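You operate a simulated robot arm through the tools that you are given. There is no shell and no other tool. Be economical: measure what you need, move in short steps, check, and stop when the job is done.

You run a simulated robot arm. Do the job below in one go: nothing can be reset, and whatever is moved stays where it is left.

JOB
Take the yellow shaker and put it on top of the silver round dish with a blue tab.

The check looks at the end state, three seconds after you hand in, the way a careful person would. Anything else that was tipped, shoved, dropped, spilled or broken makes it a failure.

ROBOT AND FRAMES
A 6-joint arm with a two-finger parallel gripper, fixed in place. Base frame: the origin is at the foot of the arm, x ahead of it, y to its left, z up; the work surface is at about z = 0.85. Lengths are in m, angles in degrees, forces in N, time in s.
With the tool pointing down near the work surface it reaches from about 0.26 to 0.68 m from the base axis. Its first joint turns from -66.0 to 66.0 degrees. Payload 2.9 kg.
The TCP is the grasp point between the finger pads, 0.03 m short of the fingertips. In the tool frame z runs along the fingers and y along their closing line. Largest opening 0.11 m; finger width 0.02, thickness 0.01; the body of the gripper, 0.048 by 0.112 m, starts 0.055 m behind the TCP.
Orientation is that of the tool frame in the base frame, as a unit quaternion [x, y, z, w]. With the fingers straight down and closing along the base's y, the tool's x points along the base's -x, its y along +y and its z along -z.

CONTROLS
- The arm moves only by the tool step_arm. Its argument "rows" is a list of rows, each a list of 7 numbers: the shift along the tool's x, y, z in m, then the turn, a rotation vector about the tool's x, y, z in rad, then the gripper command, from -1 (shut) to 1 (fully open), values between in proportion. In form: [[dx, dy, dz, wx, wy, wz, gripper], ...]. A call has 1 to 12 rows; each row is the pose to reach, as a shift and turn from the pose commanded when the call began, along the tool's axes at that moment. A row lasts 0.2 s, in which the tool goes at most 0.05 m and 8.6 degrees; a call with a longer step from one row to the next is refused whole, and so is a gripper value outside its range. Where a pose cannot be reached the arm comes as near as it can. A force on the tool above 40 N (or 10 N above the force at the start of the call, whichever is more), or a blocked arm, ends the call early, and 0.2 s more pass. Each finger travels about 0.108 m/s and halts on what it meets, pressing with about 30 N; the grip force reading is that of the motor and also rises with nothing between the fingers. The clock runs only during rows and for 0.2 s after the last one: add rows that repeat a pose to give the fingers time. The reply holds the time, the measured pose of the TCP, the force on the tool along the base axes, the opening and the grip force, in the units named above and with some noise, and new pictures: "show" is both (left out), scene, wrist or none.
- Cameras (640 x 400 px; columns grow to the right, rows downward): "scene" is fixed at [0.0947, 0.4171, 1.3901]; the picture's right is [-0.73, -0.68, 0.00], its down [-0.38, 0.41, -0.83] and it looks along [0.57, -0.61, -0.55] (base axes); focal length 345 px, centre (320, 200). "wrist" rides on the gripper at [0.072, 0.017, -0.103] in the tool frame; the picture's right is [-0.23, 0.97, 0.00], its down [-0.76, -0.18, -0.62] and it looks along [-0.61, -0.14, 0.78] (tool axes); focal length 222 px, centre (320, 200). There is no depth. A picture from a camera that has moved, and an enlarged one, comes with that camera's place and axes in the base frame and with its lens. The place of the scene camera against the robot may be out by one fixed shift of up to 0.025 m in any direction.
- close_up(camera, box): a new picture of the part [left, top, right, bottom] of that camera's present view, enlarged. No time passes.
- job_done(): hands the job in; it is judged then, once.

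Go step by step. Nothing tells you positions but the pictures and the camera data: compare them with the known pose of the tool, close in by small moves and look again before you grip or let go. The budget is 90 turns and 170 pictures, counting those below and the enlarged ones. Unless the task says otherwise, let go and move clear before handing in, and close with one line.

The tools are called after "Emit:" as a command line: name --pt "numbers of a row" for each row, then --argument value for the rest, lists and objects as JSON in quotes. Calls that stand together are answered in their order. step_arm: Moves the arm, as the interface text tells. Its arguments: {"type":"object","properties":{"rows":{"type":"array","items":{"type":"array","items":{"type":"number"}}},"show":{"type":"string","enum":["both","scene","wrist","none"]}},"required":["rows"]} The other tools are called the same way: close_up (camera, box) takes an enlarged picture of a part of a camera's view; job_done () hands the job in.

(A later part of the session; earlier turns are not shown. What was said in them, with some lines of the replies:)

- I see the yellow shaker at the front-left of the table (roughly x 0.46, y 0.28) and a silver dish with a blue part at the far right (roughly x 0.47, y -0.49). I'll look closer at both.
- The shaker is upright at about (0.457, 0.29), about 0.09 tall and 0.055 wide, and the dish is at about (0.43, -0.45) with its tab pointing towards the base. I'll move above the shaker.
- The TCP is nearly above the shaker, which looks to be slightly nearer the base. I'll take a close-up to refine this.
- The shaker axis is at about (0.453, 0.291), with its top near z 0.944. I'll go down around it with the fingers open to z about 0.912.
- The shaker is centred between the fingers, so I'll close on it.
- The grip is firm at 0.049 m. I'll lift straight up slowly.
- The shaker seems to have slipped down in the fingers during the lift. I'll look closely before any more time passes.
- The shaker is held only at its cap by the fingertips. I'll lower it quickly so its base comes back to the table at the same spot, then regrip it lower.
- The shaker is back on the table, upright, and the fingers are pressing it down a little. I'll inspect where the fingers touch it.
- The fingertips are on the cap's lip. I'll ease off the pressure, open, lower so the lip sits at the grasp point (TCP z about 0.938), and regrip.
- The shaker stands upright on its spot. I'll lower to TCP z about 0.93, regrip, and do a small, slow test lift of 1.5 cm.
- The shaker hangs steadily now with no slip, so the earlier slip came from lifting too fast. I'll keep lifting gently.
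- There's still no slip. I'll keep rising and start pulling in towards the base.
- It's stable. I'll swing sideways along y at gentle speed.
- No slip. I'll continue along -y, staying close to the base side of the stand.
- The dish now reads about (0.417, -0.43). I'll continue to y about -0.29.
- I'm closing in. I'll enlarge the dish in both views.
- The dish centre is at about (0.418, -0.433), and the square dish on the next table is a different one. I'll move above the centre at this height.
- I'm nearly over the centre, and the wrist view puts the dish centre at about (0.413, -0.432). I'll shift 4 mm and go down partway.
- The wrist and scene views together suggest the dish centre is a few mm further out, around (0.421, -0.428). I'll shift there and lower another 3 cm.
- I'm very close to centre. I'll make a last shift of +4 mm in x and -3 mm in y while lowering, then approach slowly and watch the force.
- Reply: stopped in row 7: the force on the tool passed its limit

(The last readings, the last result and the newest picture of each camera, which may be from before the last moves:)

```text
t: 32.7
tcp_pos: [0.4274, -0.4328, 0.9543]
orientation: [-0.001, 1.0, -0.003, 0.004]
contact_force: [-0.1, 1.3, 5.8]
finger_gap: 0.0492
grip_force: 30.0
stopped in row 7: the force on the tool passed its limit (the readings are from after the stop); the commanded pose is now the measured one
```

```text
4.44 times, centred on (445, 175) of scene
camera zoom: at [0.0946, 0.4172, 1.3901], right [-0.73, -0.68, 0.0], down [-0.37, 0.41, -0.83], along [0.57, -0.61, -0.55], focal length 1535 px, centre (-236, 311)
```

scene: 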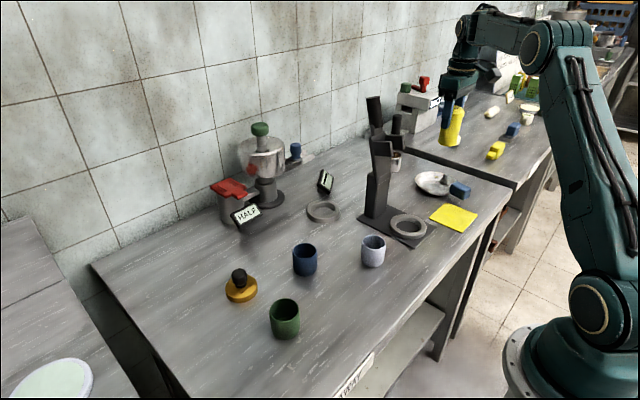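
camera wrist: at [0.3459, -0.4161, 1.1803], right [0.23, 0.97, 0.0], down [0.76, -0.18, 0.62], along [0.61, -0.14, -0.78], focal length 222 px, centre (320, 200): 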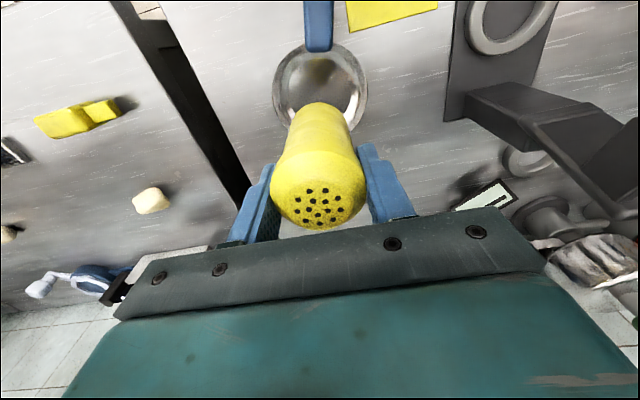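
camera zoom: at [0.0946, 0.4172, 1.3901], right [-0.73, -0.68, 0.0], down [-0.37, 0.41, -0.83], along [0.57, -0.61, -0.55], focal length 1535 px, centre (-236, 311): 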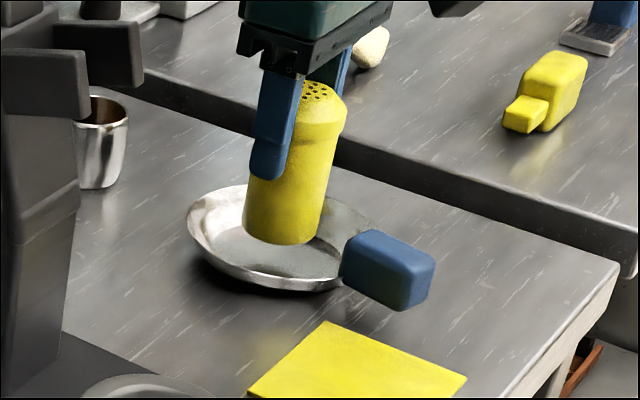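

Contact came a bit high (TCP z 0.954), maybe because the base met the sloping far wall while I was about 1 cm too far in x. The dish hasn't moved. I'll rise a little, recentre, and look.

Emit:
step_arm --pt "0 0 -0.003 0 0 0 -1" --pt "0 0 -0.008 0 0 0 -1" --pt "0.003 0.001 -0.012 0 0 0 -1" --pt "0.006 0.002 -0.012 0 0 0 -1" --pt "0.01 0.003 -0.012 0 0 0 -1" --pt "0.01 0.003 -0.012 0 0 0 -1" --show "both"

Emit:
close_up --camera "wrist" --box '[220, 0, 420, 240]'

Emit:
close_up --camera "scene" --box '[400, 130, 490, 220]'

```text
t: 34.1
tcp_pos: [0.4163, -0.4294, 0.966]
orientation: [0.0, 1.0, -0.004, 0.003]
contact_force: [-0.5, -0.6, -2.2]
finger_gap: 0.0492
grip_force: 30.3
camera wrist: at [0.3435, -0.4111, 1.0676], right [0.23, 0.97, 0.0], down [0.76, -0.17, 0.63], along [0.61, -0.15, -0.78], focal length 222 px, centre (320, 200)
```

scene: 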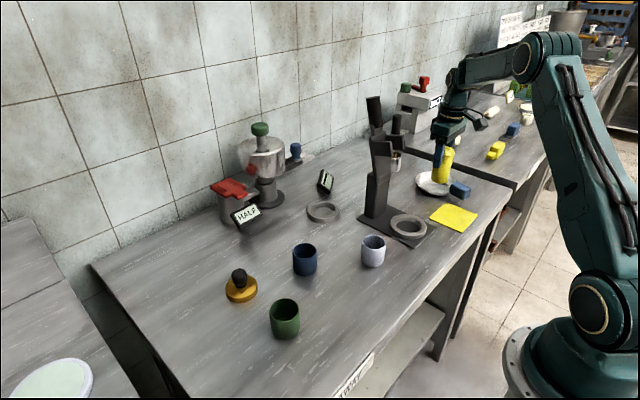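
wrist: 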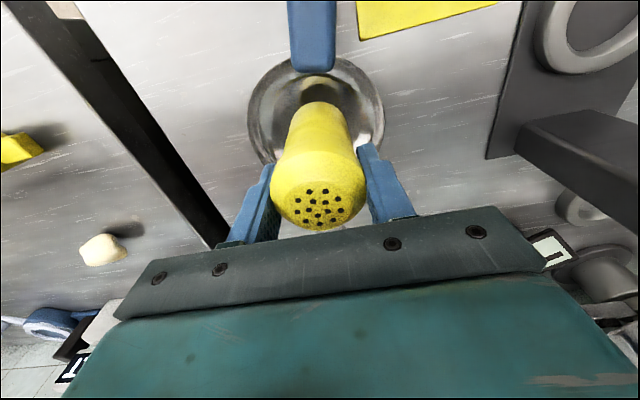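

```text
1.67 times, centred on (320, 120) of wrist
camera zoom: at [0.3435, -0.4111, 1.0676], right [0.23, 0.97, 0.0], down [0.76, -0.17, 0.63], along [0.61, -0.15, -0.78], focal length 370 px, centre (320, 333)
```

zoom: 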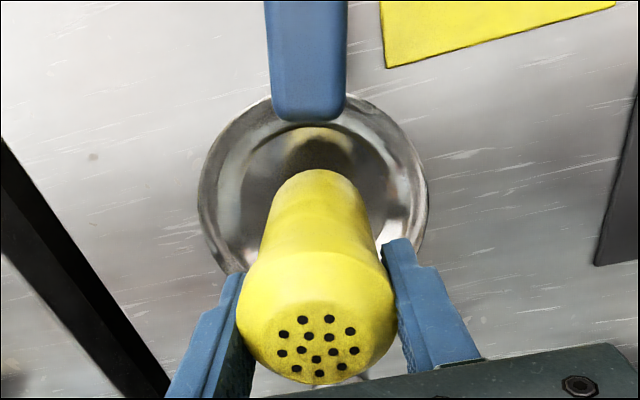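

```text
4.44 times, centred on (445, 175) of scene
camera zoom: at [0.0947, 0.417, 1.3901], right [-0.73, -0.68, 0.0], down [-0.38, 0.41, -0.83], along [0.57, -0.61, -0.55], focal length 1535 px, centre (-236, 311)
```

zoom: 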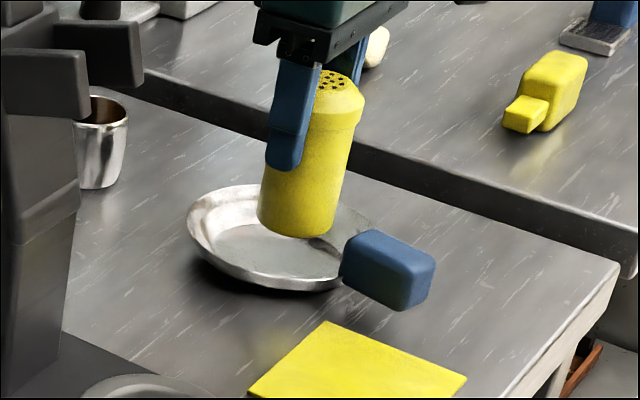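

Estimates from both views put me within about 1 cm of centre. I'll take (0.420, -0.431) and creep down in tiny steps to find where contact really begins.

Emit:
step_arm --pt "-0.002 -0.001 0.002 0 0 0 -1" --pt "-0.004 -0.001 0.005 0 0 0 -1" --pt "-0.004 -0.001 0.007 0 0 0 -1" --pt "-0.004 -0.001 0.009 0 0 0 -1" --pt "-0.004 -0.001 0.01 0 0 0 -1" --pt "-0.004 -0.001 0.011 0 0 0 -1" --show "none"

Emit:
close_up --camera "scene" --box '[410, 150, 480, 210]'

Emit:
close_up --camera "wrist" --box '[260, 20, 390, 150]'

```text
t: 35.5
tcp_pos: [0.421, -0.431, 0.9541]
orientation: [0.0, 1.0, -0.004, 0.003]
contact_force: [0.4, 0.8, -0.5]
finger_gap: 0.0492
grip_force: 30.1
```

```text
6.67 times, centred on (445, 180) of scene
camera zoom: at [0.0947, 0.4171, 1.3901], right [-0.73, -0.68, 0.0], down [-0.38, 0.41, -0.83], along [0.57, -0.61, -0.55], focal length 2303 px, centre (-513, 333)
```

zoom: 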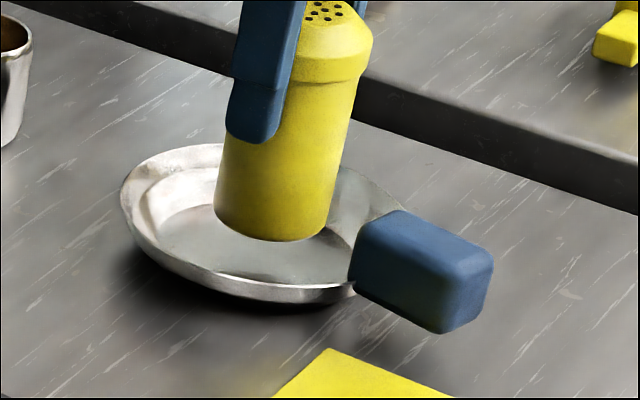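

```text
3.08 times, centred on (325, 85) of wrist
camera zoom: at [0.3475, -0.4125, 1.0563], right [0.23, 0.97, 0.0], down [0.76, -0.17, 0.63], along [0.61, -0.15, -0.78], focal length 684 px, centre (305, 554)
```

zoom: 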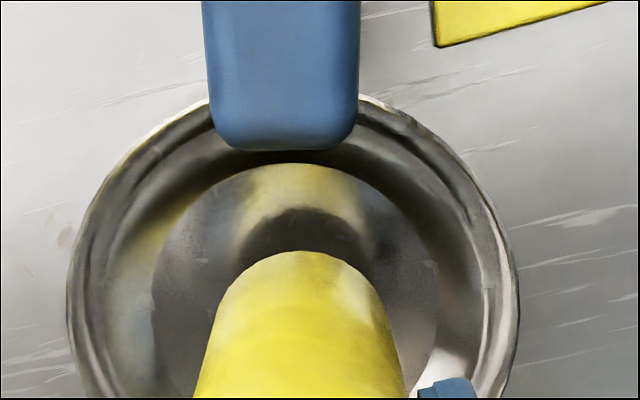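

Now the flat floor of the dish shows clearly, and the shaker sits over it, roughly centred and just above it. I'll shift 4 mm back in x and creep down further.

Emit:
step_arm --pt "0.002 0 0 0 0 0 -1" --pt "0.004 0 0 0 0 0 -1" --pt "0.004 0 0.001 0 0 0 -1" --pt "0.004 0 0.002 0 0 0 -1" --pt "0.004 0 0.003 0 0 0 -1" --pt "0.004 0 0.004 0 0 0 -1" --show "none"

Emit:
close_up --camera "scene" --box '[410, 150, 480, 210]'

Emit:
close_up --camera "wrist" --box '[260, 20, 390, 150]'

```text
t: 36.9
tcp_pos: [0.4171, -0.4307, 0.9532]
orientation: [0.0, 1.0, -0.004, 0.004]
contact_force: [-5.0, 6.5, 34.4]
finger_gap: 0.049
grip_force: 29.9
```

```text
6.67 times, centred on (445, 180) of scene
camera zoom: at [0.0941, 0.4177, 1.3899], right [-0.73, -0.68, 0.0], down [-0.37, 0.41, -0.83], along [0.57, -0.61, -0.55], focal length 2303 px, centre (-513, 333)
```

zoom: 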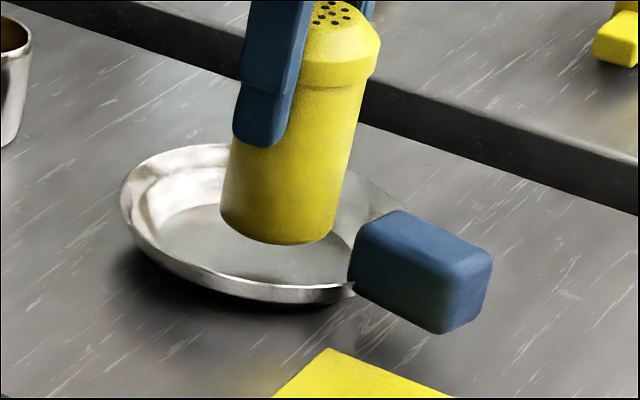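

```text
3.08 times, centred on (325, 85) of wrist
camera zoom: at [0.3437, -0.4121, 1.0556], right [0.23, 0.97, -0.01], down [0.76, -0.17, 0.63], along [0.61, -0.15, -0.77], focal length 684 px, centre (305, 554)
```

zoom: 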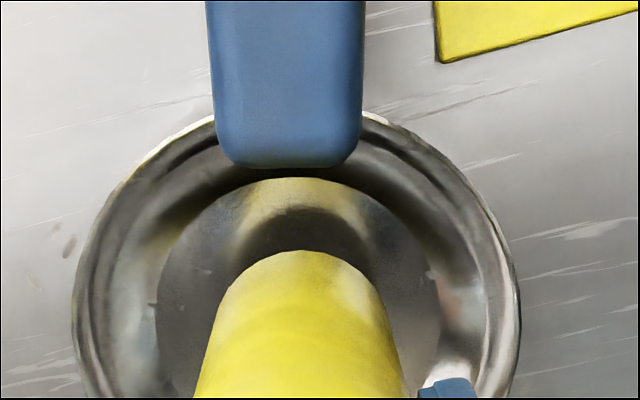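

Firm contact occurs at the same height (about 0.9535) at both x positions, so the base is on the dish's supporting surface. I'll ease the pressing force off before letting go.

Emit:
step_arm --pt "0 0 -0.002 0 0 0 -1" --pt "0 0 -0.003 0 0 0 -1" --pt "0 0 -0.003 0 0 0 -1" --show "none"

```text
t: 37.7
tcp_pos: [0.4167, -0.431, 0.9537]
orientation: [0.0, 1.0, -0.003, 0.005]
contact_force: [2.3, 4.8, 20.8]
finger_gap: 0.0492
grip_force: 30.0
```

There's still 20 N, so I'll ease up a bit more.

Emit:
step_arm --pt "0 0 -0.001 0 0 0 -1" --pt "0 0 -0.002 0 0 0 -1" --pt "0 0 -0.002 0 0 0 -1" --show "none"

Emit:
close_up --camera "scene" --box '[410, 150, 480, 210]'

```text
t: 38.5
tcp_pos: [0.4166, -0.4316, 0.9553]
orientation: [0.0, 1.0, -0.002, 0.001]
contact_force: [2.4, -1.2, 3.9]
finger_gap: 0.0492
grip_force: 29.7
```

```text
6.67 times, centred on (445, 180) of scene
camera zoom: at [0.0947, 0.4171, 1.3901], right [-0.73, -0.68, 0.0], down [-0.37, 0.41, -0.83], along [0.57, -0.61, -0.55], focal length 2303 px, centre (-513, 333)
```

zoom: 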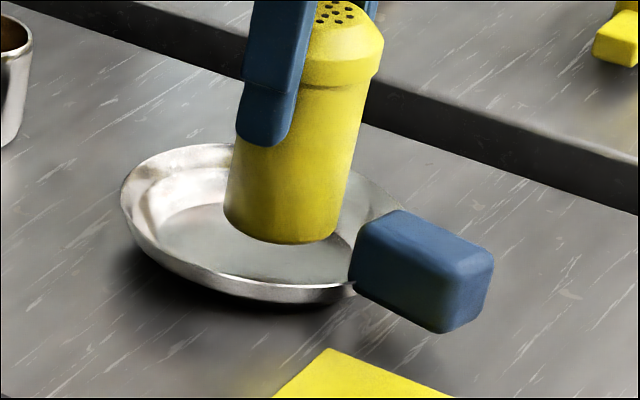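

The load is nearly off and the base lies within the flat floor. I'll open the fingers gradually.

Emit:
step_arm --pt "0 0 0 0 0 0 -0.1" --pt "0 0 0 0 0 0 0.0" --pt "0 0 0 0 0 0 0.1" --pt "0 0 0 0 0 0 0.2" --pt "0 0 0 0 0 0 0.3" --pt "0 0 0 0 0 0 0.3" --show "both"

Emit:
close_up --camera "scene" --box '[410, 150, 480, 210]'

```text
t: 39.9
tcp_pos: [0.4166, -0.4312, 0.9562]
orientation: [0.0, 1.0, -0.004, 0.004]
contact_force: [-0.2, -0.7, 0.7]
finger_gap: 0.0716
grip_force: 0.1
camera wrist: at [0.3438, -0.4132, 1.0574], right [0.23, 0.97, 0.0], down [0.76, -0.17, 0.63], along [0.61, -0.15, -0.78], focal length 222 px, centre (320, 200)
```

scene: 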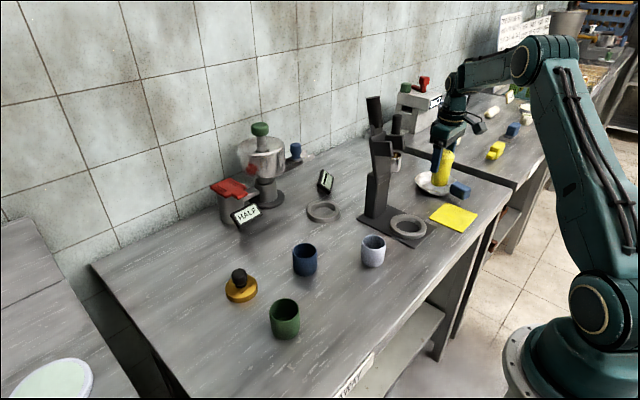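
wrist: 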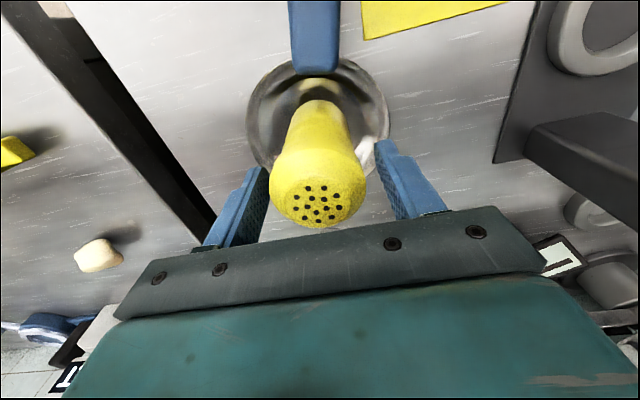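

```text
6.67 times, centred on (445, 180) of scene
camera zoom: at [0.0947, 0.4171, 1.3901], right [-0.73, -0.68, 0.0], down [-0.38, 0.41, -0.83], along [0.57, -0.61, -0.55], focal length 2303 px, centre (-513, 333)
```

zoom: 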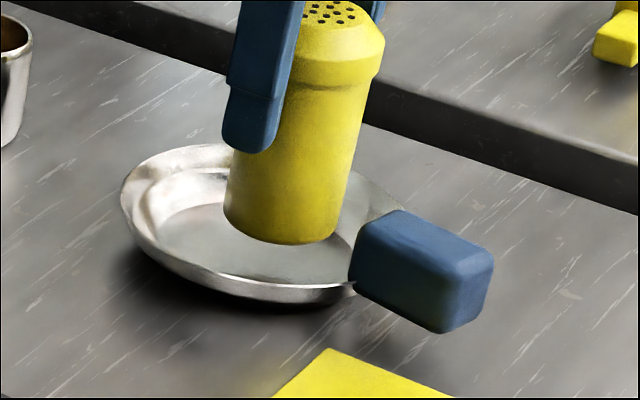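

The shaker stands freely and upright in the dish. I'll raise the gripper straight up, clear of it.

Emit:
step_arm --pt "0 0 0 0 0 0 0.45" --pt "0 0 -0.01 0 0 0 0.45" --pt "0 0 -0.025 0 0 0 0.45" --pt "0 0 -0.045 0 0 0 0.45" --pt "0 0 -0.07 0 0 0 0.45" --pt "0 0 -0.1 0 0 0 0.45" --pt "0 0 -0.13 0 0 0 0.45" --pt "0 0 -0.16 0 0 0 0.45" --pt "0 0 -0.16 0 0 0 0.45" --show "both"

Emit:
close_up --camera "scene" --box '[400, 130, 490, 220]'

```text
t: 41.9
tcp_pos: [0.4147, -0.4289, 1.1134]
orientation: [0.0, 1.0, -0.003, 0.003]
contact_force: [-0.8, 0.4, -0.9]
finger_gap: 0.0799
grip_force: 0.1
camera wrist: at [0.3423, -0.4112, 1.2164], right [0.23, 0.97, 0.0], down [0.76, -0.17, 0.63], along [0.61, -0.15, -0.78], focal length 222 px, centre (320, 200)
```

scene: 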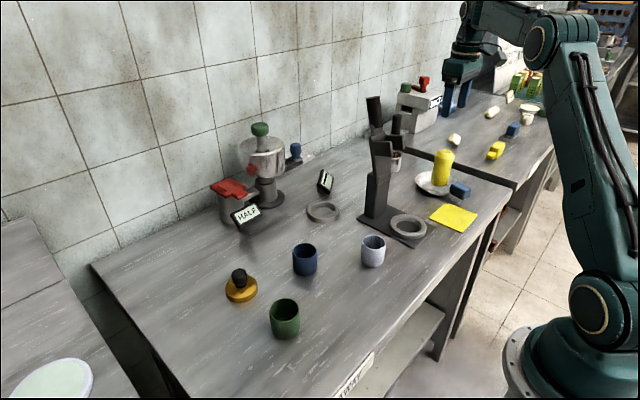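
wrist: 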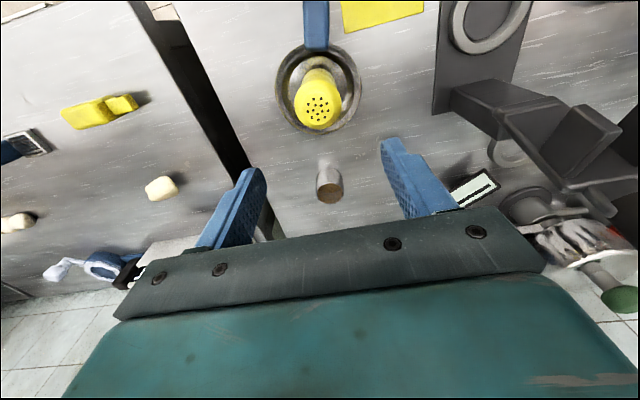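

```text
4.44 times, centred on (445, 175) of scene
camera zoom: at [0.0947, 0.4171, 1.3901], right [-0.73, -0.68, 0.0], down [-0.38, 0.41, -0.83], along [0.57, -0.61, -0.55], focal length 1535 px, centre (-236, 311)
```

zoom: 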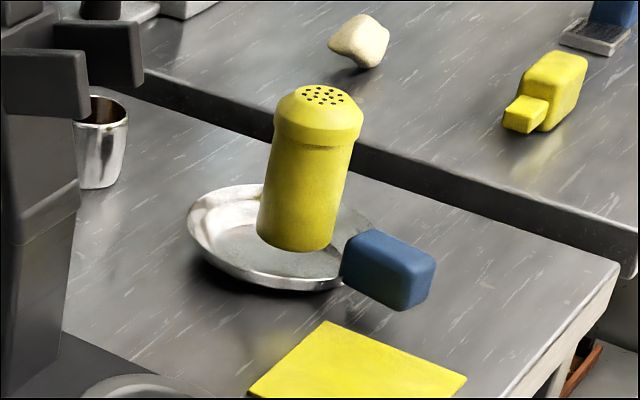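

The shaker stands upright in the round dish, the gripper is clear, and everything else looks to be where it was. I'll hand in.

Emit:
job_done

```text
The job is handed in.
```

The yellow shaker is standing upright on the silver round dish with the blue tab, and the last pictures show nothing else disturbed; it slipped in the grip during the first lift, so I set it back down and regripped it before moving it.
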